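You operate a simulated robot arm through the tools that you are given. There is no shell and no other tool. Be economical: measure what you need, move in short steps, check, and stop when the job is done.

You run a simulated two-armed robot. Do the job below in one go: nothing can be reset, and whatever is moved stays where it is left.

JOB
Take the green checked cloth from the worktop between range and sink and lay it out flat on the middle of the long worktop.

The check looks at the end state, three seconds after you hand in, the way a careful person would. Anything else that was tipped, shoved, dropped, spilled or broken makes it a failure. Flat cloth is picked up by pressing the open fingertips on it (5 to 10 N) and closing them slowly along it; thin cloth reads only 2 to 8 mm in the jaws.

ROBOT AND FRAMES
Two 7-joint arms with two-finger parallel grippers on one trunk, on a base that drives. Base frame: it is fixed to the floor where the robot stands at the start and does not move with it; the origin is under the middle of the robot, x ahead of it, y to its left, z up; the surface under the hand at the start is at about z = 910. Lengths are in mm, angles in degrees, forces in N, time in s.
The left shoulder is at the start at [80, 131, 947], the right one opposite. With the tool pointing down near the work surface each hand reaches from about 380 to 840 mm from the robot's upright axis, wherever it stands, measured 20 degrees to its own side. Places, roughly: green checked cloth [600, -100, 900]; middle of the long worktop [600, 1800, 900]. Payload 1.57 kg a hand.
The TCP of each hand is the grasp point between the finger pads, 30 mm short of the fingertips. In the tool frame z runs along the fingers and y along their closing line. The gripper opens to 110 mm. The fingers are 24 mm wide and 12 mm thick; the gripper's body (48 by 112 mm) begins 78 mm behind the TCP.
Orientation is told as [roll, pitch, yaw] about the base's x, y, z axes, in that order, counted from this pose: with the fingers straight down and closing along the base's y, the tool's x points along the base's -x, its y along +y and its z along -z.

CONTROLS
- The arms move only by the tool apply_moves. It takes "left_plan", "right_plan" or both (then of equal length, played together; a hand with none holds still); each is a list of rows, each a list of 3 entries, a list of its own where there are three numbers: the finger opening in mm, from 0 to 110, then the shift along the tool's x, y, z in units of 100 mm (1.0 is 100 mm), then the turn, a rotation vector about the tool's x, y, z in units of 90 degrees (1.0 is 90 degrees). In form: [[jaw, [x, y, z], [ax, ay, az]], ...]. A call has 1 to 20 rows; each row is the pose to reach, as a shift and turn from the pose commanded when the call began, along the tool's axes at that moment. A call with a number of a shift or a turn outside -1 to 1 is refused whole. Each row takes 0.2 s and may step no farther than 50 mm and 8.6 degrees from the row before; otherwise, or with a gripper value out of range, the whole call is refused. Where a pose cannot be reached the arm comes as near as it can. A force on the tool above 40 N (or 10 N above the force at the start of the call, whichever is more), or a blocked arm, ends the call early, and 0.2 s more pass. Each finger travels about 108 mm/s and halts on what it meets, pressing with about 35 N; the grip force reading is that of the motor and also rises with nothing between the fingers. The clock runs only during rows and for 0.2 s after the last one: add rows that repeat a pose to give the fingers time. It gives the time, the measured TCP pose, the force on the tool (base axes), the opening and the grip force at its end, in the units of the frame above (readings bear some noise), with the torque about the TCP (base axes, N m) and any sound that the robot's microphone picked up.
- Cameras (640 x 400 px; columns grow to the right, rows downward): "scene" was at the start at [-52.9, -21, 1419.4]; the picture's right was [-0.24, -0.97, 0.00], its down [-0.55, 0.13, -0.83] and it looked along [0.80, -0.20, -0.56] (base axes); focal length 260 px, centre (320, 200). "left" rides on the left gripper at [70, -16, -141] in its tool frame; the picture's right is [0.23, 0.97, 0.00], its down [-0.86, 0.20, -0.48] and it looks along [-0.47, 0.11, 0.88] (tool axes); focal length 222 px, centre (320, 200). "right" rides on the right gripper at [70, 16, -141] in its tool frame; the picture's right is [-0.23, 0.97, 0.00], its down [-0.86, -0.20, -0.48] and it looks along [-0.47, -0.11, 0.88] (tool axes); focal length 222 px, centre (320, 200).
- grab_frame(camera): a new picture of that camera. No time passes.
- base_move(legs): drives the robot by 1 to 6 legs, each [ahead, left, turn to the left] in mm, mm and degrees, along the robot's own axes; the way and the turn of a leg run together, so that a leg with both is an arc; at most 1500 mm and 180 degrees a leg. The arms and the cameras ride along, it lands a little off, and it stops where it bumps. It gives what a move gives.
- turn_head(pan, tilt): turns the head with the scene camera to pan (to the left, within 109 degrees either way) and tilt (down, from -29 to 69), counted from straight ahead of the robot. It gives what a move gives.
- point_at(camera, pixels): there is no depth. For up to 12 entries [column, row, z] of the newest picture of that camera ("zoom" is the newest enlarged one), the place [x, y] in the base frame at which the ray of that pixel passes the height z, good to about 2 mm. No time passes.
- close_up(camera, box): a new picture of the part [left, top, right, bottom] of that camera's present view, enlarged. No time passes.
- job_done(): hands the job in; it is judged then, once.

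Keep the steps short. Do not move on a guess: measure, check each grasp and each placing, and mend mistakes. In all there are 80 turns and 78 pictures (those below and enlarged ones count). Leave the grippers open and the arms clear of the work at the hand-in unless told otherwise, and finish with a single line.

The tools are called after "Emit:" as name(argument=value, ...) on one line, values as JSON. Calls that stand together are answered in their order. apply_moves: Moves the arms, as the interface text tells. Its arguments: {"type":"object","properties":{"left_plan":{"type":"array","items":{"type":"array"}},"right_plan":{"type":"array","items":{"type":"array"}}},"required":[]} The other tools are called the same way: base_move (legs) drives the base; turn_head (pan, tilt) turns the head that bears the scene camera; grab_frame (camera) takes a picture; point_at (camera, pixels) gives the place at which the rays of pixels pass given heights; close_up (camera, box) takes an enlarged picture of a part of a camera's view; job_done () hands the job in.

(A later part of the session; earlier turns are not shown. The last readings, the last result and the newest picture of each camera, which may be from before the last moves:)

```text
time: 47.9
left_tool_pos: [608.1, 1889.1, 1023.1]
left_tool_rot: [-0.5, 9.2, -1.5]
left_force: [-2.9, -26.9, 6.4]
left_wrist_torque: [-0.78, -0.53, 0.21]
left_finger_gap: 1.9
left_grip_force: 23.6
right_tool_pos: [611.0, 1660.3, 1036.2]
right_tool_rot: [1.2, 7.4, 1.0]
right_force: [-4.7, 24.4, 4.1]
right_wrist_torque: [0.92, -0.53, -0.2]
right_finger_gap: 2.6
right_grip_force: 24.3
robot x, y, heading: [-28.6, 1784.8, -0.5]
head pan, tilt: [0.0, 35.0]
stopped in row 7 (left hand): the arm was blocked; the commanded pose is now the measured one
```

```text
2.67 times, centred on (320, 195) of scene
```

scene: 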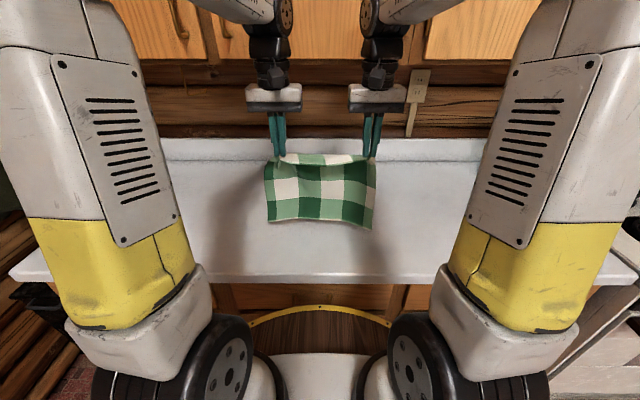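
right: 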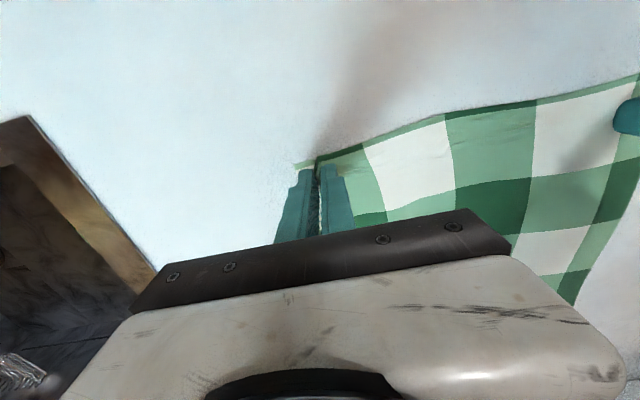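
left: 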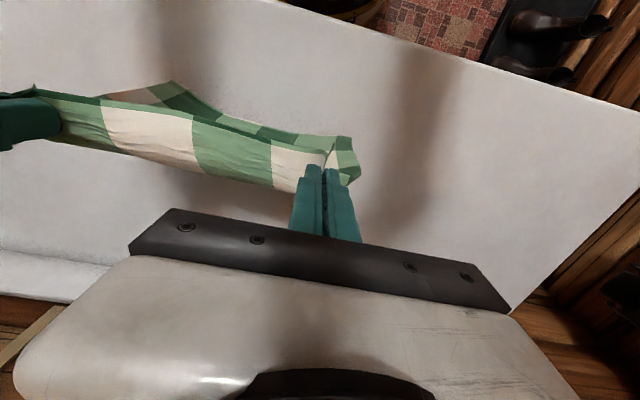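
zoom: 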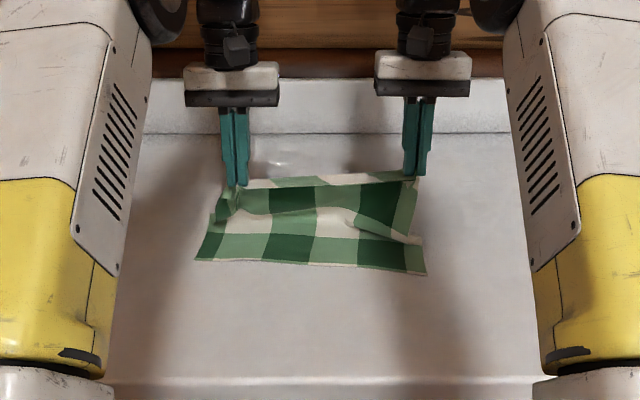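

The arm was blocked at x ≈ 608 and the cloth is over-tensioned at 25 N. I'll look at what blocked it before moving.

Emit:
grab_frame(camera="scene")

Emit:
turn_head(pan=0, tilt=5)

Emit:
grab_frame(camera="scene")

```text
50 pictures are left
```

scene: 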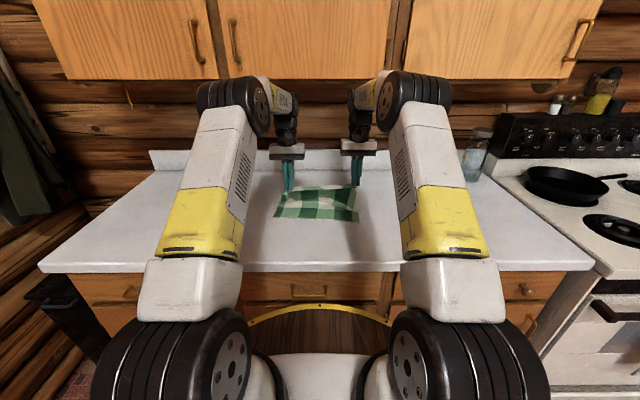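

```text
time: 48.9
left_tool_pos: [616.6, 1890.0, 1016.1]
left_tool_rot: [0.0, 8.9, -1.5]
left_force: [-0.1, -16.6, 1.7]
left_wrist_torque: [-0.51, -0.02, 0.11]
left_finger_gap: 1.9
left_grip_force: 23.8
right_tool_pos: [623.8, 1667.1, 1032.6]
right_tool_rot: [0.6, 6.0, 0.9]
right_force: [-0.2, 16.9, -1.0]
right_wrist_torque: [0.51, -0.01, -0.05]
right_finger_gap: 2.1
right_grip_force: 24.1
robot x, y, heading: [-27.4, 1790.5, 0.1]
head pan, tilt: [0.0, 5.0]
```

```text
49 pictures are left
```

scene: 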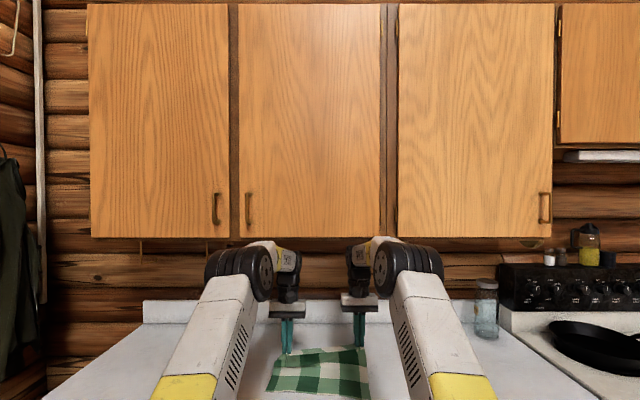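

The wrists seem to have run into the overhanging wall cabinets, which look unhurt. I'll straighten the hands by turning the wrists back, ease the tension, and level both at z ≈ 1015.

Emit:
apply_moves(left_plan=[[0, [0, -0.03, 0], [0, -0.03, 0]], [0, [0, -0.05, 0], [0, -0.06, -0.01]], [0, [0, -0.05, 0], [0, -0.1, -0.017]], [0, [0, -0.05, 0], [0, -0.1, -0.017]], [0, [0, -0.05, 0], [0, -0.1, -0.017]]], right_plan=[[0, [0, 0.03, 0.03], [0, -0.02, 0]], [0, [0, 0.05, 0.07], [0, -0.045, 0.005]], [0, [0, 0.05, 0.12], [0, -0.07, 0.01]], [0, [0, 0.05, 0.15], [0, -0.07, 0.01]], [0, [0, 0.05, 0.15], [0, -0.07, 0.01]]])

Emit:
turn_head(pan=0, tilt=35)

Emit:
grab_frame(camera="scene")

Emit:
grab_frame(camera="right")

Emit:
grab_frame(camera="left")

```text
time: 49.2
left_tool_pos: [618.7, 1904.2, 960.7]
left_tool_rot: [-0.9, 17.0, -2.1]
left_force: [-1.5, -27.3, 7.4]
left_wrist_torque: [-0.9, -0.57, 0.38]
left_finger_gap: 2.3
left_grip_force: 23.6
right_tool_pos: [626.3, 1677.4, 978.3]
right_tool_rot: [1.7, 14.6, 2.8]
right_force: [-4.5, 28.8, 2.9]
right_wrist_torque: [0.79, -0.52, -0.25]
right_finger_gap: 2.8
right_grip_force: 24.1
robot x, y, heading: [-33.4, 1792.5, 0.3]
head pan, tilt: [0.0, 5.0]
stopped in row 1 (left hand): the arm was blocked; the commanded pose is now the measured one
```

```text
time: 50.1
left_tool_pos: [684.0, 1886.1, 949.2]
left_tool_rot: [0.1, 12.3, -1.7]
left_force: [0.9, -11.2, 0.7]
left_wrist_torque: [-0.33, -0.05, 0.14]
left_finger_gap: 1.8
left_grip_force: 23.7
right_tool_pos: [694.0, 1665.8, 972.1]
right_tool_rot: [0.4, 9.2, 0.7]
right_force: [-1.0, 11.5, -1.3]
right_wrist_torque: [0.32, 0.01, -0.1]
right_finger_gap: 2.3
right_grip_force: 24.0
robot x, y, heading: [-26.7, 1788.0, -0.3]
head pan, tilt: [0.0, 35.0]
```

```text
48 pictures are left
```

scene: 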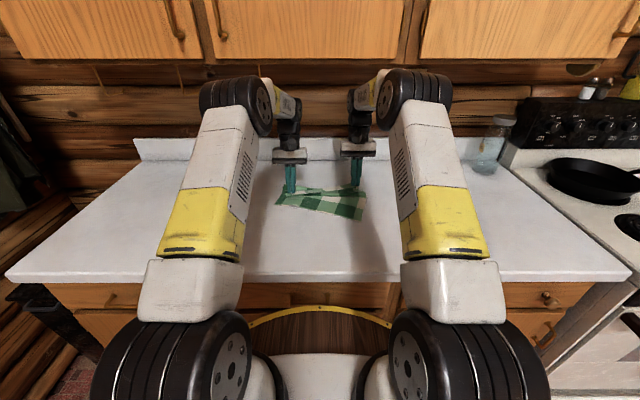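

```text
47 pictures are left
```

right: 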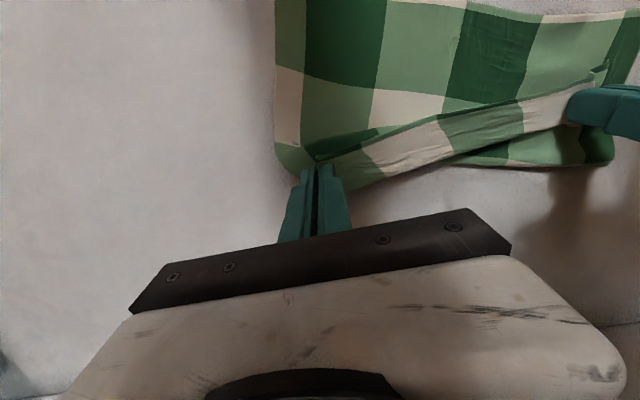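

```text
46 pictures are left
```

left: 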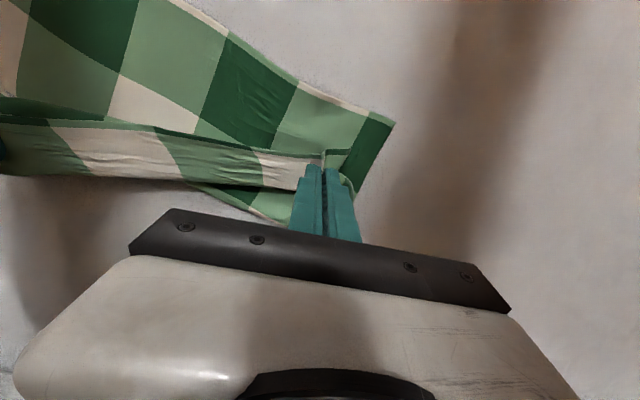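

The hands settled forward and lower (x ≈ 690, z ≈ 950 to 970) with about 11 N stretch left. I'll hold for a moment with only a slight inward easing to see whether the arms obey now.

Emit:
apply_moves(left_plan=[[0, [0, -0.02, 0], [0, 0, 0]], [0, [0, -0.04, 0], [0, 0, 0]], [0, [0, -0.04, 0], [0, 0, 0]]], right_plan=[[0, [0, 0.02, 0], [0, 0, 0]], [0, [0, 0.04, 0], [0, 0, 0]], [0, [0, 0.04, 0], [0, 0, 0]]])

```text
time: 50.9
left_tool_pos: [684.3, 1885.9, 949.8]
left_tool_rot: [0.2, 12.3, -1.4]
left_force: [1.3, -2.6, 0.3]
left_wrist_torque: [-0.07, 0.07, 0.05]
left_finger_gap: 2.0
left_grip_force: 23.8
right_tool_pos: [694.5, 1670.3, 972.2]
right_tool_rot: [0.5, 9.4, 0.9]
right_force: [0.8, 2.8, -0.1]
right_wrist_torque: [0.09, 0.03, -0.05]
right_finger_gap: 2.4
right_grip_force: 23.6
robot x, y, heading: [-26.5, 1793.4, -0.1]
head pan, tilt: [0.0, 35.0]
```

They obey, and the stretch is down to 2.7 N. I'll straighten the pitch slowly and bring the right hand down level.

Emit:
apply_moves(left_plan=[[0, [0, 0, 0], [0, -0.03, 0]], [0, [0, 0, 0], [0, -0.06, 0]], [0, [0, 0, 0], [0, -0.09, -0.01]], [0, [0, 0, 0], [0, -0.12, -0.015]], [0, [0, 0, 0], [0, -0.12, -0.015]]], right_plan=[[0, [0, 0, 0.05], [0, -0.02, 0]], [0, [0, 0, 0.1], [0, -0.045, 0]], [0, [-0.02, 0, 0.15], [0, -0.065, 0.005]], [0, [-0.03, 0, 0.2], [0, -0.09, 0.01]], [0, [-0.03, 0, 0.2], [0, -0.09, 0.01]]])

Emit:
close_up(camera="scene", box=[200, 120, 440, 270])

Emit:
grab_frame(camera="right")

```text
time: 52.1
left_tool_pos: [687.3, 1886.7, 960.5]
left_tool_rot: [0.1, 0.2, 0.1]
left_force: [-0.8, -1.5, 0.8]
left_wrist_torque: [-0.03, 0.03, 0.04]
left_finger_gap: 1.7
left_grip_force: 23.6
right_tool_pos: [693.3, 1673.5, 953.4]
right_tool_rot: [0.5, 1.1, -0.1]
right_force: [0.5, 1.1, 0.1]
right_wrist_torque: [0.04, -0.02, 0.01]
right_finger_gap: 2.0
right_grip_force: 23.9
robot x, y, heading: [-26.3, 1791.4, -0.3]
head pan, tilt: [0.0, 35.0]
```

```text
2.67 times, centred on (320, 195) of scene
```

zoom: 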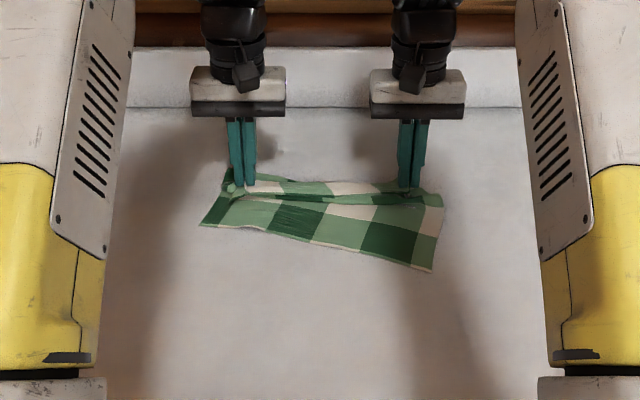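

```text
44 pictures are left
```

right: 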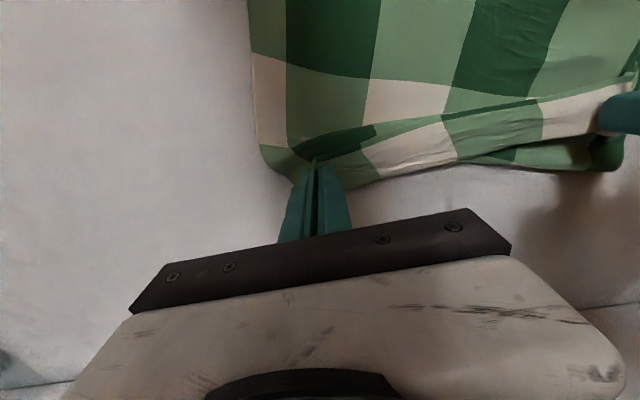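

The arms popped under the cabinet edge, and the cloth has slack folded near the left hand. I'll re-lay it with more room. First I'll back the base 150 mm with the hands low, so the arms leave the cabinet zone before any lift.

Emit:
base_move(legs=[[-150, 0, 0]])

Emit:
grab_frame(camera="scene")

```text
time: 53.5
left_tool_pos: [535.4, 1885.7, 957.9]
left_tool_rot: [0.1, 0.4, 0.0]
left_force: [0.0, -1.7, -0.3]
left_wrist_torque: [0.01, 0.01, 0.02]
left_finger_gap: 1.8
left_grip_force: 23.4
right_tool_pos: [542.6, 1673.2, 952.7]
right_tool_rot: [0.5, 1.1, -0.1]
right_force: [-0.1, 0.0, 0.4]
right_wrist_torque: [0.03, -0.01, 0.01]
right_finger_gap: 2.1
right_grip_force: 23.9
robot x, y, heading: [-176.9, 1792.1, 0.1]
head pan, tilt: [0.0, 35.0]
```

```text
43 pictures are left
```

scene: 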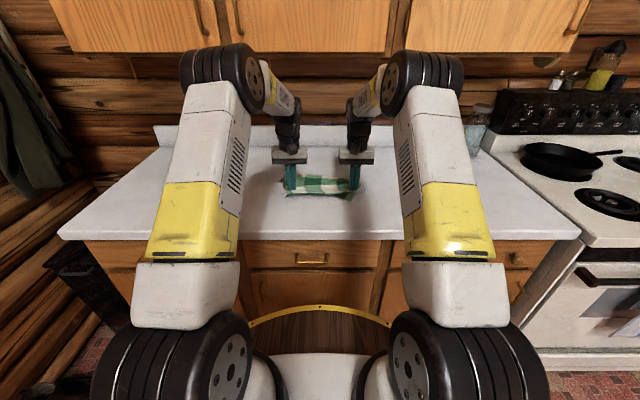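

Clear of the cabinets. I'll lift both 190 mm to re-hang the cloth, levelling the two hands.

Emit:
apply_moves(left_plan=[[0, [0, 0, -0.25], [0, 0, 0]], [0, [-0.03, 0, -0.5], [0, 0, 0]], [0, [-0.07, 0, -0.75], [0, 0, 0]], [0, [-0.07, 0, -0.95], [0, 0, 0]]], right_plan=[[0, [0, 0, -0.25], [0, 0, 0]], [0, [0, 0, -0.5], [-0.004, -0.006, 0]], [0, [0, 0, -0.8], [-0.004, -0.012, 0]], [0, [0, 0, -1.0], [-0.004, -0.012, 0]]])

Emit:
apply_moves(left_plan=[[0, [0, 0, -0.25], [0, 0, 0]], [0, [0, 0, -0.5], [0, 0, 0]], [0, [0, 0, -0.75], [0, 0, 0]], [0, [0, 0, -1.0], [0, 0, 0]], [0, [0, 0, -1.0], [0, 0, 0]], [0, [0, 0, -1.0], [0, 0, 0]]], right_plan=[[0, [0, 0, -0.25], [0, 0, 0]], [0, [0, 0, -0.5], [0, 0, 0]], [0, [0, 0, -0.75], [0, 0, 0]], [0, [0, 0, -1.0], [0, 0, 0]], [0, [0, 0, -1.0], [0, 0, 0]], [0, [0, 0, -1.0], [0, 0, 0]]])

Emit:
grab_frame(camera="scene")

```text
time: 54.5
left_tool_pos: [542.9, 1886.2, 1054.2]
left_tool_rot: [0.1, 0.4, 0.0]
left_force: [0.1, -1.7, 0.1]
left_wrist_torque: [-0.06, 0.01, 0.04]
left_finger_gap: 1.6
left_grip_force: 23.5
right_tool_pos: [543.3, 1670.9, 1052.4]
right_tool_rot: [0.7, 0.0, -0.1]
right_force: [0.2, 1.5, 0.1]
right_wrist_torque: [0.06, 0.02, -0.04]
right_finger_gap: 2.1
right_grip_force: 23.3
robot x, y, heading: [-176.7, 1791.3, -0.2]
head pan, tilt: [0.0, 35.0]
```

```text
time: 55.9
left_tool_pos: [544.8, 1887.8, 1152.9]
left_tool_rot: [0.1, 0.4, -0.1]
left_force: [-0.4, -3.1, 0.1]
left_wrist_torque: [-0.09, 0.02, 0.04]
left_finger_gap: 2.0
left_grip_force: 23.7
right_tool_pos: [542.7, 1670.7, 1153.0]
right_tool_rot: [0.8, 0.1, -0.1]
right_force: [-0.4, 3.7, 0.7]
right_wrist_torque: [0.11, 0.0, -0.04]
right_finger_gap: 1.9
right_grip_force: 23.4
robot x, y, heading: [-175.1, 1788.2, -0.1]
head pan, tilt: [0.0, 35.0]
```

```text
42 pictures are left
```

scene: 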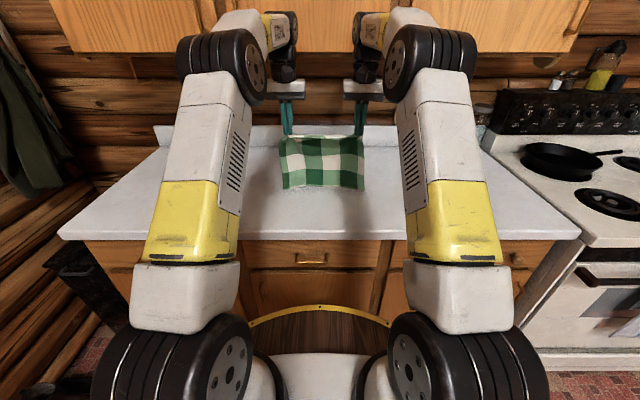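

It hangs straight again. Now I'll pull the hands 175 mm toward me, then drive forward 100 mm, so the laying stroke is short and stays clear of the cabinets.

Emit:
apply_moves(left_plan=[[0, [0.25, -0.01, 0], [0, 0, 0]], [0, [0.5, -0.01, 0], [0, 0, 0]], [0, [0.75, -0.01, 0], [0, 0, 0]], [0, [1.0, -0.01, 0], [0, 0, 0]]], right_plan=[[0, [0.25, 0.01, 0], [0, 0, 0]], [0, [0.5, 0.01, 0], [0, 0, 0]], [0, [0.75, 0.01, 0], [0, 0, 0]], [0, [1.0, 0.01, 0], [0, 0, 0]]])

Emit:
apply_moves(left_plan=[[0, [0.25, 0, 0], [0, 0, 0]], [0, [0.5, 0, 0], [0, 0, 0]], [0, [0.75, 0, 0], [0, 0, 0]], [0, [0.75, 0, 0], [0, 0, 0]]], right_plan=[[0, [0.25, 0, 0], [0, 0, 0]], [0, [0.5, 0, 0], [0, 0, 0]], [0, [0.75, 0, 0], [0, 0, 0]], [0, [0.75, 0, 0], [0, 0, 0]]])

Emit:
base_move(legs=[[100, 0, 0]])

Emit:
grab_frame(camera="scene")

```text
time: 56.9
left_tool_pos: [443.0, 1885.0, 1153.7]
left_tool_rot: [0.1, 0.5, 0.1]
left_force: [0.3, -1.8, 0.0]
left_wrist_torque: [-0.02, 0.05, 0.01]
left_finger_gap: 1.8
left_grip_force: 23.2
right_tool_pos: [444.8, 1671.4, 1152.9]
right_tool_rot: [0.8, -0.1, -0.1]
right_force: [0.2, 1.9, -0.6]
right_wrist_torque: [0.02, 0.05, -0.04]
right_finger_gap: 2.0
right_grip_force: 23.8
robot x, y, heading: [-176.5, 1790.7, -0.2]
head pan, tilt: [0.0, 35.0]
```

```text
time: 57.9
left_tool_pos: [367.9, 1886.6, 1154.9]
left_tool_rot: [0.1, 0.4, 0.0]
left_force: [-0.4, 0.3, -0.3]
left_wrist_torque: [0.02, 0.02, 0.03]
left_finger_gap: 1.6
left_grip_force: 23.6
right_tool_pos: [367.0, 1672.7, 1153.6]
right_tool_rot: [0.8, 0.0, -0.1]
right_force: [-0.3, 0.5, -0.6]
right_wrist_torque: [0.05, -0.01, 0.01]
right_finger_gap: 1.8
right_grip_force: 23.5
robot x, y, heading: [-175.1, 1792.0, -0.3]
head pan, tilt: [0.0, 35.0]
```

```text
time: 59.1
left_tool_pos: [469.3, 1884.7, 1155.1]
left_tool_rot: [0.1, 0.3, -0.1]
left_force: [-0.6, -0.9, -0.4]
left_wrist_torque: [-0.02, -0.02, 0.0]
left_finger_gap: 1.7
left_grip_force: 22.7
right_tool_pos: [469.0, 1672.2, 1153.5]
right_tool_rot: [0.7, 0.0, -0.2]
right_force: [0.8, 1.6, -0.7]
right_wrist_torque: [-0.01, -0.02, 0.02]
right_finger_gap: 2.0
right_grip_force: 23.7
robot x, y, heading: [-75.7, 1792.6, 0.0]
head pan, tilt: [0.0, 35.0]
```

```text
41 pictures are left
```

scene: 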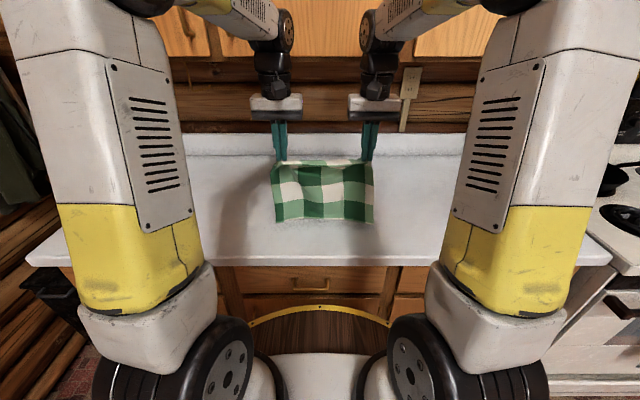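

Good starting pose. Same lowering stroke as before: 55 mm down and 70 mm forward.

Emit:
apply_moves(left_plan=[[0, [-0.05, 0.02, 0.1], [0, 0, 0]], [0, [-0.12, 0.02, 0.2], [0, 0, 0]], [0, [-0.22, 0.02, 0.28], [0, 0, 0]], [0, [-0.34, 0.02, 0.35], [0, 0, 0]], [0, [-0.46, 0.02, 0.42], [0, 0, 0]], [0, [-0.58, 0.02, 0.48], [0, 0, 0]], [0, [-0.7, 0.02, 0.55], [0, 0, 0]], [0, [-0.7, 0.02, 0.55], [0, 0, 0]]], right_plan=[[0, [-0.05, 0, 0.1], [0, 0, 0]], [0, [-0.12, 0, 0.2], [0, 0, 0]], [0, [-0.22, 0, 0.28], [0, 0, 0]], [0, [-0.34, 0, 0.35], [0, 0, 0]], [0, [-0.46, 0, 0.42], [0, 0, 0]], [0, [-0.58, 0, 0.48], [0, 0, 0]], [0, [-0.7, 0, 0.55], [0, 0, 0]], [0, [-0.7, 0, 0.55], [0, 0, 0]]])

Emit:
close_up(camera="scene", box=[200, 120, 440, 270])

Emit:
point_at(camera="zoom", pixels=[[195, 280, 912], [320, 280, 912], [450, 285, 912]])

```text
time: 60.9
left_tool_pos: [539.0, 1886.5, 1098.6]
left_tool_rot: [0.0, 0.4, 0.0]
left_force: [-0.4, -1.9, 0.1]
left_wrist_torque: [-0.03, 0.01, -0.01]
left_finger_gap: 1.9
left_grip_force: 23.1
right_tool_pos: [538.7, 1672.5, 1098.3]
right_tool_rot: [0.9, 0.1, -0.1]
right_force: [-0.5, 1.4, -0.4]
right_wrist_torque: [0.04, 0.03, -0.03]
right_finger_gap: 2.0
right_grip_force: 24.2
robot x, y, heading: [-76.6, 1791.1, -0.1]
head pan, tilt: [0.0, 35.0]
```

```text
2.67 times, centred on (320, 195) of scene
```

zoom: 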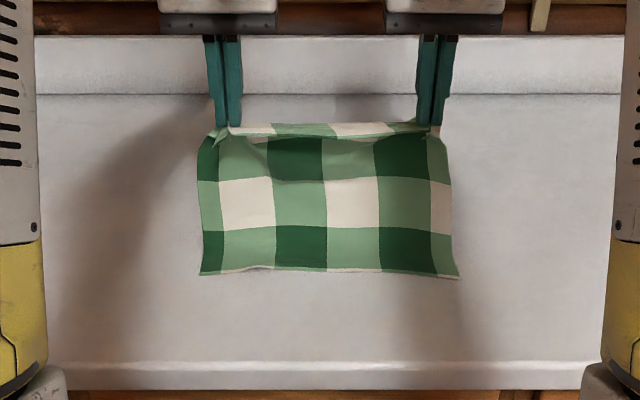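

```text
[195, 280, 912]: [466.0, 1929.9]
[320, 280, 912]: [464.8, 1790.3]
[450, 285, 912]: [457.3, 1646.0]
```

The hem lies straight at x ≈ 470. I'll go on steeper in small steps to stay under the cabinets: 45 mm forward, 70 mm down.

Emit:
apply_moves(left_plan=[[0, [-0.1, 0, 0.1], [0, 0, 0]], [0, [-0.19, 0, 0.2], [0, 0, 0]], [0, [-0.27, 0, 0.32], [0, 0, 0]], [0, [-0.34, 0, 0.45], [0, 0, 0]], [0, [-0.4, 0, 0.58], [0, 0, 0]], [0, [-0.45, 0, 0.7], [0, 0, 0]]], right_plan=[[0, [-0.1, 0, 0.1], [0, 0, 0]], [0, [-0.19, 0, 0.2], [0, 0, 0]], [0, [-0.27, 0, 0.32], [0, 0, 0]], [0, [-0.34, 0, 0.45], [0, 0, 0]], [0, [-0.4, 0, 0.58], [0, 0, 0]], [0, [-0.45, 0, 0.7], [0, 0, 0]]])

Emit:
grab_frame(camera="scene")

```text
time: 62.3
left_tool_pos: [583.7, 1885.9, 1028.9]
left_tool_rot: [0.1, 0.4, 0.0]
left_force: [0.2, -0.8, 0.3]
left_wrist_torque: [0.0, -0.04, 0.02]
left_finger_gap: 1.7
left_grip_force: 23.6
right_tool_pos: [585.1, 1673.5, 1027.6]
right_tool_rot: [0.8, 0.0, -0.2]
right_force: [-0.2, 1.1, 0.3]
right_wrist_torque: [0.08, -0.03, -0.02]
right_finger_gap: 1.9
right_grip_force: 23.3
robot x, y, heading: [-74.6, 1791.4, -0.2]
head pan, tilt: [0.0, 35.0]
```

```text
39 pictures are left
```

scene: 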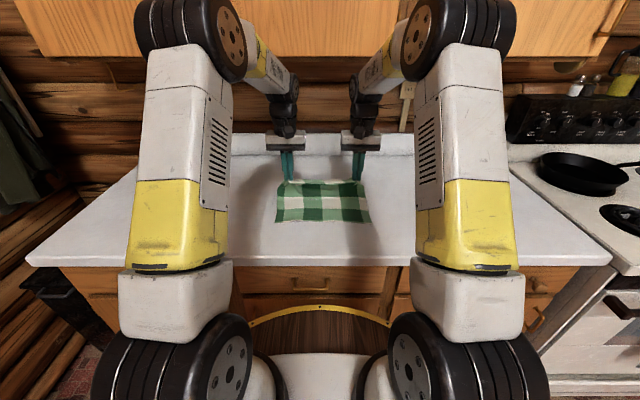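

No trouble. Next, 55 mm down and 60 mm forward.

Emit:
apply_moves(left_plan=[[0, [-0.07, 0, 0.12], [0, 0, 0]], [0, [-0.15, 0, 0.24], [0, 0, 0]], [0, [-0.25, 0, 0.34], [0, 0, 0]], [0, [-0.36, 0, 0.42], [0, 0, 0]], [0, [-0.48, 0, 0.5], [0, 0, 0]], [0, [-0.6, 0, 0.56], [0, 0, 0]]], right_plan=[[0, [-0.07, 0, 0.12], [0, 0, 0]], [0, [-0.15, 0, 0.24], [0, 0, 0]], [0, [-0.25, 0, 0.34], [0, 0, 0]], [0, [-0.36, 0, 0.42], [0, 0, 0]], [0, [-0.48, 0, 0.5], [0, 0, 0]], [0, [-0.6, 0, 0.56], [0, 0, 0]]])

Emit:
grab_frame(camera="scene")

```text
time: 63.7
left_tool_pos: [643.6, 1888.3, 973.0]
left_tool_rot: [0.1, 0.4, 0.0]
left_force: [-0.9, -0.4, -0.3]
left_wrist_torque: [-0.03, 0.01, -0.01]
left_finger_gap: 1.8
left_grip_force: 22.5
right_tool_pos: [643.0, 1674.2, 973.1]
right_tool_rot: [0.8, 0.0, -0.3]
right_force: [-0.4, 0.5, 0.2]
right_wrist_torque: [0.06, -0.03, 0.03]
right_finger_gap: 1.9
right_grip_force: 23.6
robot x, y, heading: [-78.7, 1793.5, -0.2]
head pan, tilt: [0.0, 35.0]
```

```text
38 pictures are left
```

scene: 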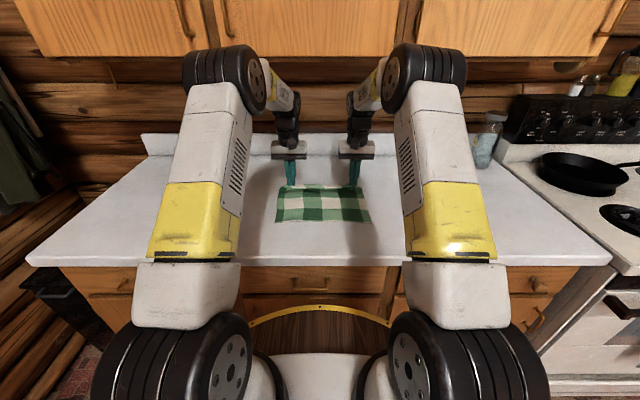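

Laying well. Next, 50 mm forward and 26 mm down.

Emit:
apply_moves(left_plan=[[0, [-0.1, 0, 0.08], [0, 0, 0]], [0, [-0.2, 0, 0.14], [0, 0, 0]], [0, [-0.3, 0, 0.19], [0, 0, 0]], [0, [-0.4, 0, 0.23], [0, 0, 0]], [0, [-0.5, 0, 0.26], [0, 0, 0]]], right_plan=[[0, [-0.1, 0, 0.08], [0, 0, 0]], [0, [-0.2, 0, 0.14], [0, 0, 0]], [0, [-0.3, 0, 0.19], [0, 0, 0]], [0, [-0.4, 0, 0.23], [0, 0, 0]], [0, [-0.5, 0, 0.26], [0, 0, 0]]])

Emit:
close_up(camera="scene", box=[200, 120, 440, 270])

Emit:
point_at(camera="zoom", pixels=[[205, 272, 912], [320, 272, 912], [450, 275, 912]])

Emit:
grab_frame(camera="left")

Emit:
grab_frame(camera="right")

```text
time: 64.9
left_tool_pos: [692.8, 1888.5, 945.2]
left_tool_rot: [0.2, 0.3, 0.0]
left_force: [-1.0, -1.1, 0.6]
left_wrist_torque: [-0.03, -0.02, 0.01]
left_finger_gap: 1.9
left_grip_force: 23.8
right_tool_pos: [694.3, 1674.7, 946.2]
right_tool_rot: [0.8, 0.0, -0.3]
right_force: [-0.8, -0.5, -0.4]
right_wrist_torque: [0.02, -0.04, 0.04]
right_finger_gap: 2.3
right_grip_force: 23.6
robot x, y, heading: [-75.4, 1787.2, -0.2]
head pan, tilt: [0.0, 35.0]
```

```text
2.67 times, centred on (320, 195) of scene
```

zoom: 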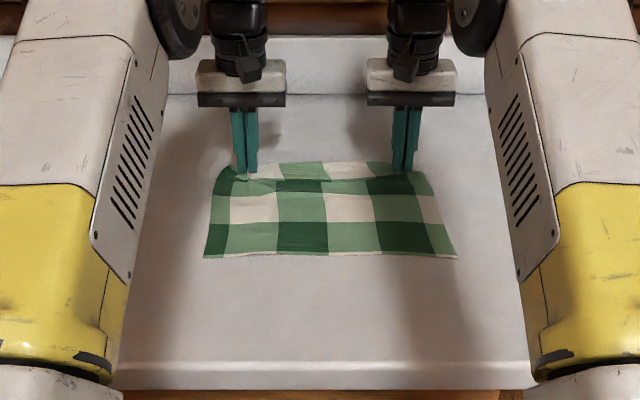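

```text
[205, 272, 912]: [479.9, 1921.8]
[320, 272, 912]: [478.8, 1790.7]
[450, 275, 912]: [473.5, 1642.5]
```

```text
36 pictures are left
```

left: 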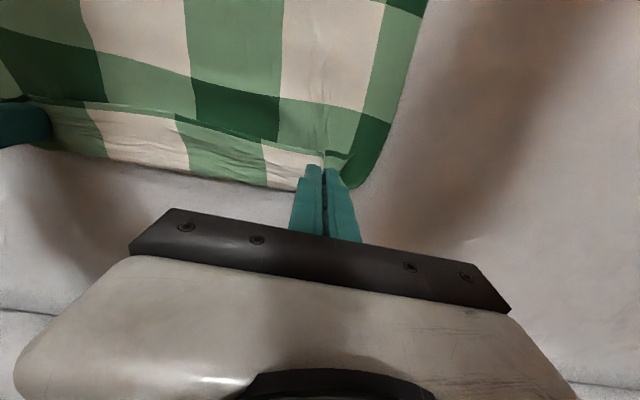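

```text
35 pictures are left
```

right: 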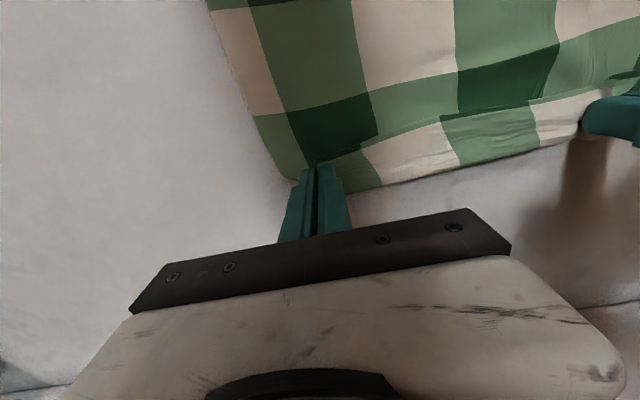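

Reading the checks, about 50 mm of the far edge is folded back over itself, because the held edge points toward me. Moving the hands farther away will roll most of that out. The hands are low and clear, so I'll drive the base forward 45 mm.

Emit:
base_move(legs=[[45, 0, 0]])

Emit:
close_up(camera="scene", box=[200, 120, 440, 270])

Emit:
grab_frame(camera="right")

```text
time: 65.8
left_tool_pos: [738.6, 1887.0, 945.8]
left_tool_rot: [0.2, 0.5, -0.2]
left_force: [0.4, -1.3, 0.3]
left_wrist_torque: [-0.04, 0.0, 0.01]
left_finger_gap: 2.0
left_grip_force: 23.5
right_tool_pos: [739.6, 1674.7, 945.9]
right_tool_rot: [0.8, 0.0, -0.2]
right_force: [-0.2, 0.4, 0.4]
right_wrist_torque: [0.05, -0.02, -0.02]
right_finger_gap: 2.3
right_grip_force: 23.8
robot x, y, heading: [-31.5, 1791.2, -0.0]
head pan, tilt: [0.0, 35.0]
```

```text
2.67 times, centred on (320, 195) of scene
```

zoom: 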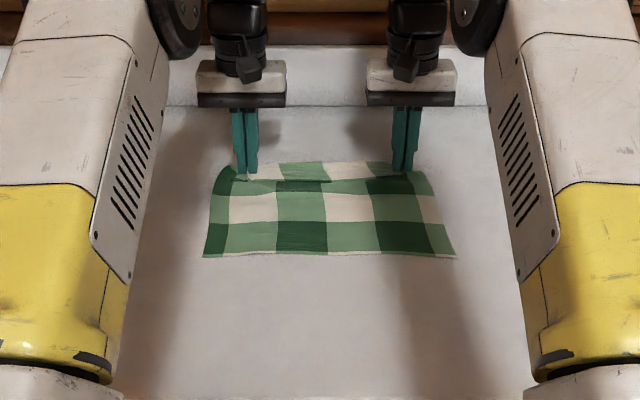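

```text
33 pictures are left
```

right: 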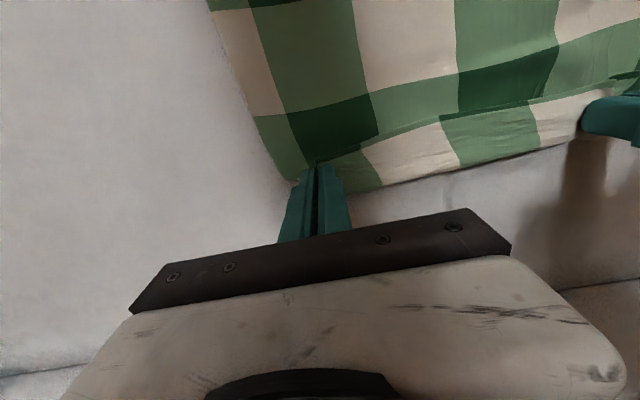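

The whole cloth slid along instead of unrolling. I'll measure the visible geometry.

Emit:
point_at(camera="zoom", pixels=[[203, 257, 912], [454, 257, 912], [328, 255, 912], [328, 222, 912], [328, 193, 912], [330, 182, 915], [330, 162, 915], [212, 190, 912], [222, 168, 915], [432, 185, 912], [425, 172, 915]])

Emit:
close_up(camera="scene", box=[265, 170, 385, 225])

Emit:
grab_frame(camera="left")

```text
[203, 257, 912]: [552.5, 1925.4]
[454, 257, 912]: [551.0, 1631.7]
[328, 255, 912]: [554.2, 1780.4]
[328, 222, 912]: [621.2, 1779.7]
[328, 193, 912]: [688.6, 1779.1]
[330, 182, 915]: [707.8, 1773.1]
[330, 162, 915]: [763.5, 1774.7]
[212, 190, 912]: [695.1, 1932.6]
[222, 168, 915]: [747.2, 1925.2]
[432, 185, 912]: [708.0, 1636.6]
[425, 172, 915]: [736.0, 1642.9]
```

```text
5.33 times, centred on (325, 198) of scene
```

zoom: 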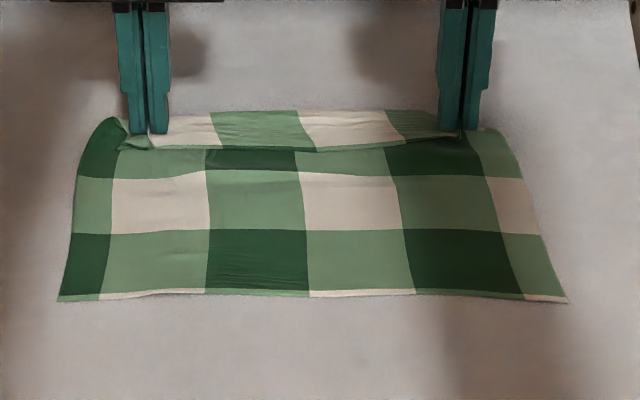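

```text
31 pictures are left
```

left: 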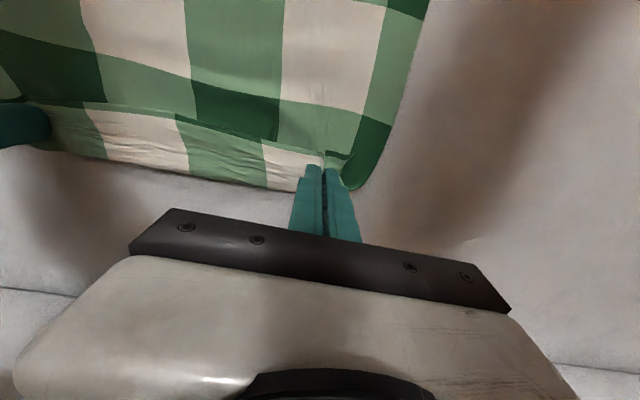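

Geometry: hem at x 552, fold at 760, and a flap about 50 mm wide lying back to x ≈ 707. I'll release here and lift straight up a little, then look at how the flap settles.

Emit:
apply_moves(left_plan=[[6, [0, 0, 0], [0, 0, 0]], [12, [0, 0, 0], [0, 0, 0]], [20, [0, 0, 0], [0, 0, 0]], [30, [0, 0, 0], [0, 0, 0]], [30, [0, 0, -0.2], [0, 0, 0]], [30, [0, 0, -0.5], [0, 0, 0]]], right_plan=[[6, [0, 0, 0], [0, 0, 0]], [12, [0, 0, 0], [0, 0, 0]], [20, [0, 0, 0], [0, 0, 0]], [30, [0, 0, 0], [0, 0, 0]], [30, [0, 0, -0.2], [0, 0, 0]], [30, [0, 0, -0.5], [0, 0, 0]]])

Emit:
close_up(camera="scene", box=[240, 150, 400, 250])

Emit:
grab_frame(camera="right")

```text
time: 67.4
left_tool_pos: [718.3, 1887.2, 946.5]
left_tool_rot: [0.7, 5.5, -0.2]
left_force: [-0.7, 1.0, 0.1]
left_wrist_torque: [-0.04, 0.0, -0.01]
left_finger_gap: 30.3
left_grip_force: 0.0
right_tool_pos: [737.1, 1675.3, 997.3]
right_tool_rot: [0.8, 0.0, 0.0]
right_force: [-0.9, 0.0, -0.3]
right_wrist_torque: [-0.01, -0.03, -0.01]
right_finger_gap: 29.9
right_grip_force: 0.1
robot x, y, heading: [-32.8, 1788.5, 0.1]
head pan, tilt: [0.0, 35.0]
stopped in row 6 (left hand): the arm was blocked; the commanded pose is now the measured one
```

```text
4.00 times, centred on (320, 200) of scene
```

zoom: 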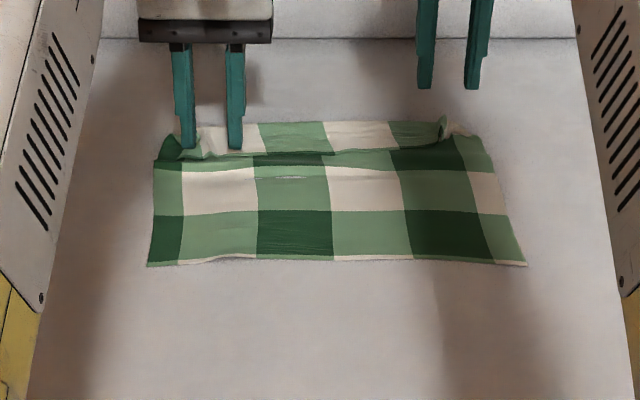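

```text
29 pictures are left
```

right: 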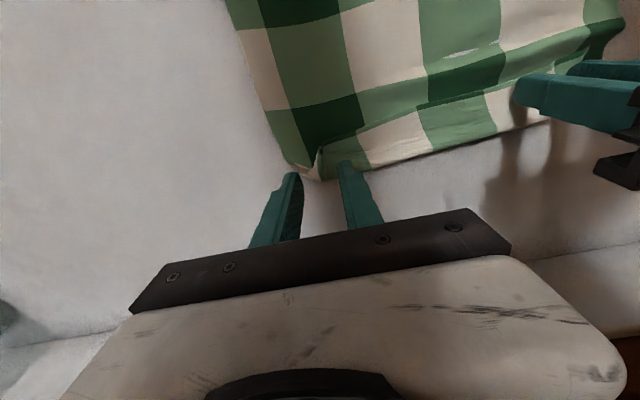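

The left arm can't rise here because it catches under the cabinet. The tips are open and about 5 mm above the table. I'll back the base 80 mm to free it.

Emit:
base_move(legs=[[-80, 0, 0]])

Emit:
apply_moves(left_plan=[[30, [0, 0, -0.15], [0, -0.03, 0]], [30, [0, 0, -0.3], [0, -0.06, 0]], [30, [0, 0, -0.5], [0, -0.06, 0]]])

Emit:
close_up(camera="scene", box=[240, 150, 400, 250])

```text
time: 68.4
left_tool_pos: [639.0, 1886.4, 946.5]
left_tool_rot: [0.7, 5.4, -0.3]
left_force: [0.8, -0.9, -0.7]
left_wrist_torque: [-0.03, 0.03, 0.0]
left_finger_gap: 30.0
left_grip_force: 0.0
right_tool_pos: [658.0, 1675.3, 996.8]
right_tool_rot: [0.8, 0.0, -0.1]
right_force: [-0.1, 0.5, -0.3]
right_wrist_torque: [-0.01, -0.02, -0.01]
right_finger_gap: 29.9
right_grip_force: 0.1
robot x, y, heading: [-110.8, 1791.0, -0.1]
head pan, tilt: [0.0, 35.0]
```

```text
time: 69.2
left_tool_pos: [644.1, 1886.9, 996.6]
left_tool_rot: [0.7, 0.1, -0.2]
left_force: [-0.2, 0.5, -0.2]
left_wrist_torque: [-0.01, 0.02, 0.01]
left_finger_gap: 30.2
left_grip_force: 0.1
right_tool_pos: [657.7, 1676.6, 996.2]
right_tool_rot: [0.8, 0.2, -0.1]
right_force: [0.0, 0.0, -0.9]
right_wrist_torque: [-0.01, 0.02, -0.03]
right_finger_gap: 30.0
right_grip_force: 0.1
robot x, y, heading: [-110.7, 1795.9, 0.0]
head pan, tilt: [0.0, 35.0]
```

```text
4.00 times, centred on (320, 200) of scene
```

zoom: 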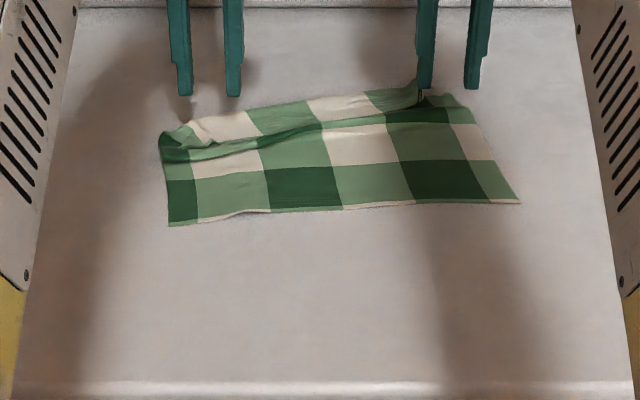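

The left part got dragged askew. The cleanest fix is to regrip the near hem corners, which are flat, rehang the cloth and lay it with the hands moving toward me so no flap forms. Then I'll draw it forward by its far edge. I'll measure the hem corners.

Emit:
point_at(camera="zoom", pixels=[[169, 226, 911], [520, 203, 911], [166, 180, 912], [490, 160, 912], [200, 221, 911], [480, 204, 911]])

```text
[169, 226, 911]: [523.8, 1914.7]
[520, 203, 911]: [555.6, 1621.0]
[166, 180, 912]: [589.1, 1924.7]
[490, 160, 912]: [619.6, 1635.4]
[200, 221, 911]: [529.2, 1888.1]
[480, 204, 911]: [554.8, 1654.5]
```

I'll move over the grip points, left (547,1882) and right (575,1656), straightening the roll and stopping about 15 mm above the cloth.

Emit:
apply_moves(left_plan=[[35, [0.3, -0.02, 0], [0.003, 0, 0]], [35, [0.6, -0.04, 0], [0.006, 0, 0]], [35, [0.97, -0.05, 0.1], [0.006, 0, 0]], [35, [0.97, -0.05, 0.42], [0.006, 0, 0]], [35, [0.97, -0.05, 0.42], [0.006, 0, 0]]], right_plan=[[35, [0.3, -0.05, 0], [0.003, 0, 0]], [35, [0.6, -0.15, 0], [0.006, 0, 0]], [35, [0.83, -0.2, 0.1], [0.009, 0, 0]], [35, [0.83, -0.2, 0.42], [0.009, 0, 0]], [35, [0.83, -0.2, 0.42], [0.009, 0, 0]]])

Emit:
apply_moves(left_plan=[[35, [0, 0, 0.07], [0, 0, 0]], [35, [0, 0, 0.12], [0, 0, 0]], [35, [0, 0, 0.12], [0, 0, 0]]], right_plan=[[35, [0, 0, 0.07], [0, 0, 0]], [35, [0, 0, 0.12], [0, 0, 0]], [35, [0, 0, 0.12], [0, 0, 0]]])

Emit:
close_up(camera="scene", box=[240, 150, 400, 250])

```text
time: 70.4
left_tool_pos: [545.7, 1884.8, 954.4]
left_tool_rot: [0.2, 0.0, -0.2]
left_force: [-0.5, 0.0, -0.8]
left_wrist_torque: [-0.02, -0.02, 0.01]
left_finger_gap: 35.2
left_grip_force: 0.0
right_tool_pos: [575.8, 1654.9, 953.5]
right_tool_rot: [0.1, 0.0, 0.0]
right_force: [-0.3, -0.6, 0.1]
right_wrist_torque: [0.07, 0.0, -0.01]
right_finger_gap: 35.1
right_grip_force: 0.0
robot x, y, heading: [-114.5, 1791.1, -0.1]
head pan, tilt: [0.0, 35.0]
```

```text
time: 71.2
left_tool_pos: [546.6, 1883.2, 941.7]
left_tool_rot: [0.2, 0.2, -0.4]
left_force: [0.0, 0.2, -0.3]
left_wrist_torque: [-0.01, -0.01, 0.01]
left_finger_gap: 35.1
left_grip_force: 0.0
right_tool_pos: [575.3, 1655.7, 941.7]
right_tool_rot: [0.0, 0.1, 0.0]
right_force: [0.6, 0.3, 0.0]
right_wrist_torque: [-0.04, -0.02, 0.03]
right_finger_gap: 34.9
right_grip_force: 0.0
robot x, y, heading: [-112.1, 1790.4, -0.2]
head pan, tilt: [0.0, 35.0]
```

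```text
4.00 times, centred on (320, 200) of scene
```

zoom: 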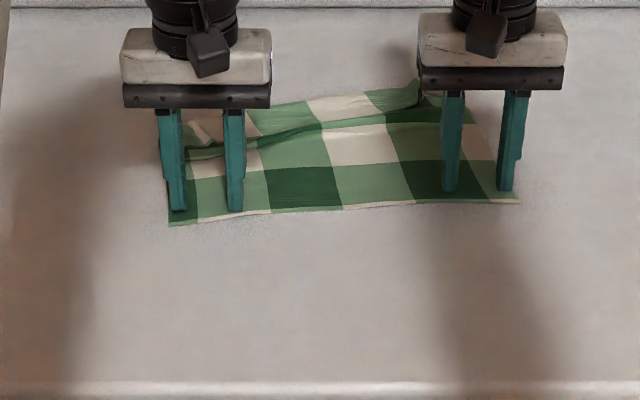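

Well placed. I'll inch down in 0.5 mm steps to feel the contact.

Emit:
apply_moves(left_plan=[[35, [0, 0, 0.006], [0, 0, 0]], [35, [0, 0, 0.012], [0, 0, 0]], [35, [0, 0, 0.012], [0, 0, 0]]], right_plan=[[35, [0, 0, 0.006], [0, 0, 0]], [35, [0, 0, 0.012], [0, 0, 0]], [35, [0, 0, 0.012], [0, 0, 0]]])

```text
time: 72.0
left_tool_pos: [547.6, 1883.6, 942.4]
left_tool_rot: [0.2, 0.1, -0.4]
left_force: [0.1, 0.2, 0.5]
left_wrist_torque: [0.0, -0.01, -0.01]
left_finger_gap: 34.8
left_grip_force: 0.0
right_tool_pos: [575.1, 1655.5, 941.9]
right_tool_rot: [-0.1, 0.0, -0.1]
right_force: [0.4, -0.4, 1.0]
right_wrist_torque: [0.02, -0.02, 0.02]
right_finger_gap: 34.9
right_grip_force: 0.1
robot x, y, heading: [-111.0, 1790.7, -0.1]
head pan, tilt: [0.0, 35.0]
```

Emit:
apply_moves(left_plan=[[35, [0, 0, 0.005], [0, 0, 0]], [35, [0, 0, 0.009], [0, 0, 0]], [35, [0, 0, 0.009], [0, 0, 0]]], right_plan=[[35, [0, 0, 0.003], [0, 0, 0]], [35, [0, 0, 0.007], [0, 0, 0]], [35, [0, 0, 0.007], [0, 0, 0]]])

```text
time: 72.8
left_tool_pos: [545.9, 1882.7, 940.6]
left_tool_rot: [0.2, 0.1, -0.3]
left_force: [-0.8, -0.1, 0.8]
left_wrist_torque: [0.0, 0.04, -0.02]
left_finger_gap: 34.9
left_grip_force: 0.0
right_tool_pos: [575.6, 1655.3, 941.4]
right_tool_rot: [0.0, 0.0, -0.1]
right_force: [0.0, 0.4, 4.6]
right_wrist_torque: [-0.02, -0.01, 0.0]
right_finger_gap: 35.1
right_grip_force: 0.0
robot x, y, heading: [-113.5, 1791.0, -0.1]
head pan, tilt: [0.0, 35.0]
```

Right reads 4.6 N and left is not there yet. I'll lower a bit more.

Emit:
apply_moves(left_plan=[[35, [0, 0, 0.005], [0, 0, 0]], [35, [0, 0, 0.009], [0, 0, 0]], [35, [0, 0, 0.009], [0, 0, 0]]], right_plan=[[35, [0, 0, 0.002], [0, 0, 0]], [35, [0, 0, 0.004], [0, 0, 0]], [35, [0, 0, 0.004], [0, 0, 0]]])

```text
time: 73.6
left_tool_pos: [546.5, 1882.7, 941.2]
left_tool_rot: [0.1, -0.1, -0.3]
left_force: [-1.0, 1.8, 19.2]
left_wrist_torque: [-0.17, 0.11, -0.03]
left_finger_gap: 34.5
left_grip_force: 0.1
right_tool_pos: [574.6, 1656.2, 941.4]
right_tool_rot: [0.0, 0.0, -0.1]
right_force: [0.0, -1.2, 11.4]
right_wrist_torque: [-0.08, 0.03, 0.0]
right_finger_gap: 35.0
right_grip_force: 0.1
robot x, y, heading: [-112.2, 1793.6, -0.1]
head pan, tilt: [0.0, 35.0]
```

Left reads 19 N and right 11 N. I'll ease the left a hair and close both slowly.

Emit:
apply_moves(left_plan=[[35, [0, 0, -0.002], [0.001, 0, 0]], [31, [0, 0, -0.002], [0.001, 0, 0]], [27, [0, 0, -0.002], [0.001, 0, 0]], [23, [0, 0, -0.002], [0.001, 0, 0]], [19, [0, 0, -0.002], [0.001, 0, 0]], [15, [0, 0, -0.002], [0.001, 0, 0]], [11, [0, 0, -0.002], [0.001, 0, 0]], [7, [0, 0, -0.002], [0.001, 0, 0]], [3, [0, 0, -0.002], [0.001, 0, 0]], [0, [0, 0, -0.002], [0.001, 0, 0]], [0, [0, 0, -0.002], [0.001, 0, 0]], [0, [0, 0, -0.002], [0.001, 0, 0]]], right_plan=[[35, [0, 0, 0], [0, 0, 0]], [31, [0, 0, 0], [0, 0, 0]], [27, [0, 0, 0], [0, 0, 0]], [23, [0, 0, 0], [0, 0, 0]], [19, [0, 0, 0], [0, 0, 0]], [15, [0, 0, 0], [0, 0, 0]], [11, [0, 0, 0], [0, 0, 0]], [7, [0, 0, 0], [0, 0, 0]], [3, [0, 0, 0], [0, 0, 0]], [0, [0, 0, 0], [0, 0, 0]], [0, [0, 0, 0], [0, 0, 0]], [0, [0, 0, 0], [0, 0, 0]]])

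Emit:
close_up(camera="scene", box=[240, 150, 400, 250])

```text
time: 76.2
left_tool_pos: [546.6, 1882.0, 941.4]
left_tool_rot: [0.0, 0.0, -0.4]
left_force: [1.7, -10.4, 20.0]
left_wrist_torque: [-0.3, -0.12, -0.01]
left_finger_gap: 2.0
left_grip_force: 23.2
right_tool_pos: [574.6, 1656.3, 940.7]
right_tool_rot: [0.0, 0.0, 0.0]
right_force: [-1.3, 12.8, 18.3]
right_wrist_torque: [0.39, 0.03, -0.04]
right_finger_gap: 4.1
right_grip_force: 24.6
robot x, y, heading: [-115.2, 1789.7, 0.2]
head pan, tilt: [0.0, 35.0]
```

```text
4.00 times, centred on (320, 200) of scene
```

zoom: 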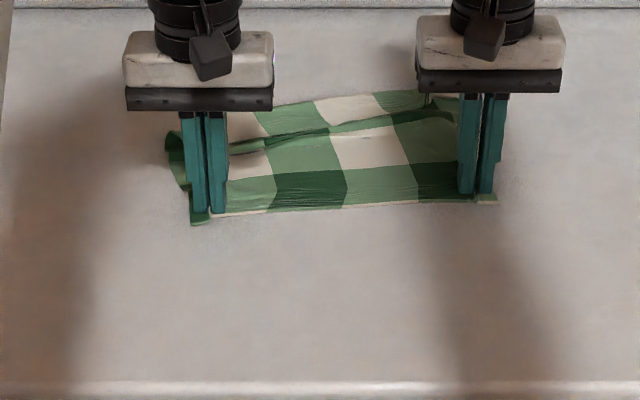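

Both hands grip (2.0 and 4.1 mm), with tension at 11 N. I'll ease the hands inward while lifting and square the hands to x ≈ 555.

Emit:
apply_moves(left_plan=[[0, [0, -0.04, -0.03], [0, 0, 0]], [0, [0, -0.04, -0.2], [0, 0, 0]], [0, [-0.02, -0.04, -0.45], [0, 0, 0]], [0, [-0.05, -0.04, -0.7], [0, 0, 0]], [0, [-0.08, -0.04, -1.0], [0, 0, 0]]], right_plan=[[0, [0, 0.04, -0.03], [0, 0, 0]], [0, [0, 0.04, -0.2], [0, 0, 0]], [0, [0.06, 0.04, -0.45], [0, 0, 0]], [0, [0.13, 0.04, -0.7], [0, 0, 0]], [0, [0.2, 0.04, -1.0], [0, 0, 0]]])

Emit:
apply_moves(left_plan=[[0, [0, 0, -0.25], [0, 0, 0]], [0, [0, 0, -0.5], [0, 0, 0]], [0, [0, 0, -0.75], [0, 0, 0]], [0, [0, 0, -1.0], [0, 0, 0]], [0, [0, 0, -1.0], [0, 0, 0]]], right_plan=[[0, [0, 0, -0.25], [0, 0, 0]], [0, [0, 0, -0.5], [0, 0, 0]], [0, [0, 0, -0.75], [0, 0, 0]], [0, [0, 0, -1.0], [0, 0, 0]], [0, [0, 0, -1.0], [0, 0, 0]]])

Emit:
close_up(camera="scene", box=[200, 100, 440, 250])

```text
time: 77.4
left_tool_pos: [554.4, 1879.6, 1038.5]
left_tool_rot: [0.2, 0.1, -0.3]
left_force: [0.6, -1.9, -0.4]
left_wrist_torque: [-0.05, -0.01, -0.01]
left_finger_gap: 1.9
left_grip_force: 23.1
right_tool_pos: [555.2, 1660.3, 1040.1]
right_tool_rot: [-0.1, 0.1, -0.1]
right_force: [-0.4, 1.6, -0.7]
right_wrist_torque: [0.06, 0.0, -0.01]
right_finger_gap: 1.9
right_grip_force: 23.6
robot x, y, heading: [-114.0, 1791.6, -0.1]
head pan, tilt: [0.0, 35.0]
```

```text
time: 78.6
left_tool_pos: [552.9, 1878.5, 1139.5]
left_tool_rot: [0.1, 0.1, -0.3]
left_force: [0.3, -1.6, 0.1]
left_wrist_torque: [-0.05, -0.01, -0.02]
left_finger_gap: 1.8
left_grip_force: 23.6
right_tool_pos: [555.5, 1660.1, 1139.2]
right_tool_rot: [0.0, 0.1, 0.0]
right_force: [0.8, 1.5, 0.2]
right_wrist_torque: [0.09, 0.01, 0.0]
right_finger_gap: 2.0
right_grip_force: 23.6
robot x, y, heading: [-115.2, 1791.1, -0.2]
head pan, tilt: [0.0, 35.0]
```

```text
2.67 times, centred on (320, 175) of scene
```

zoom: 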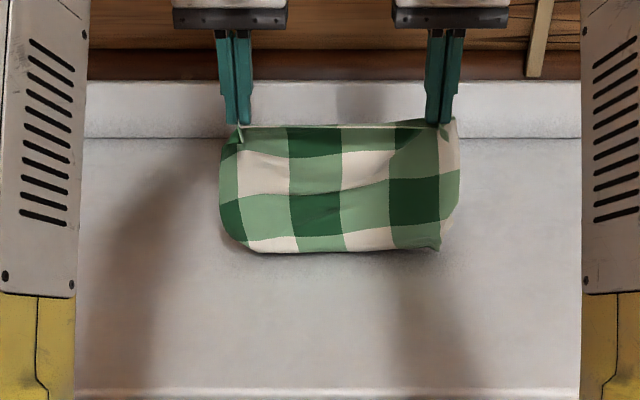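

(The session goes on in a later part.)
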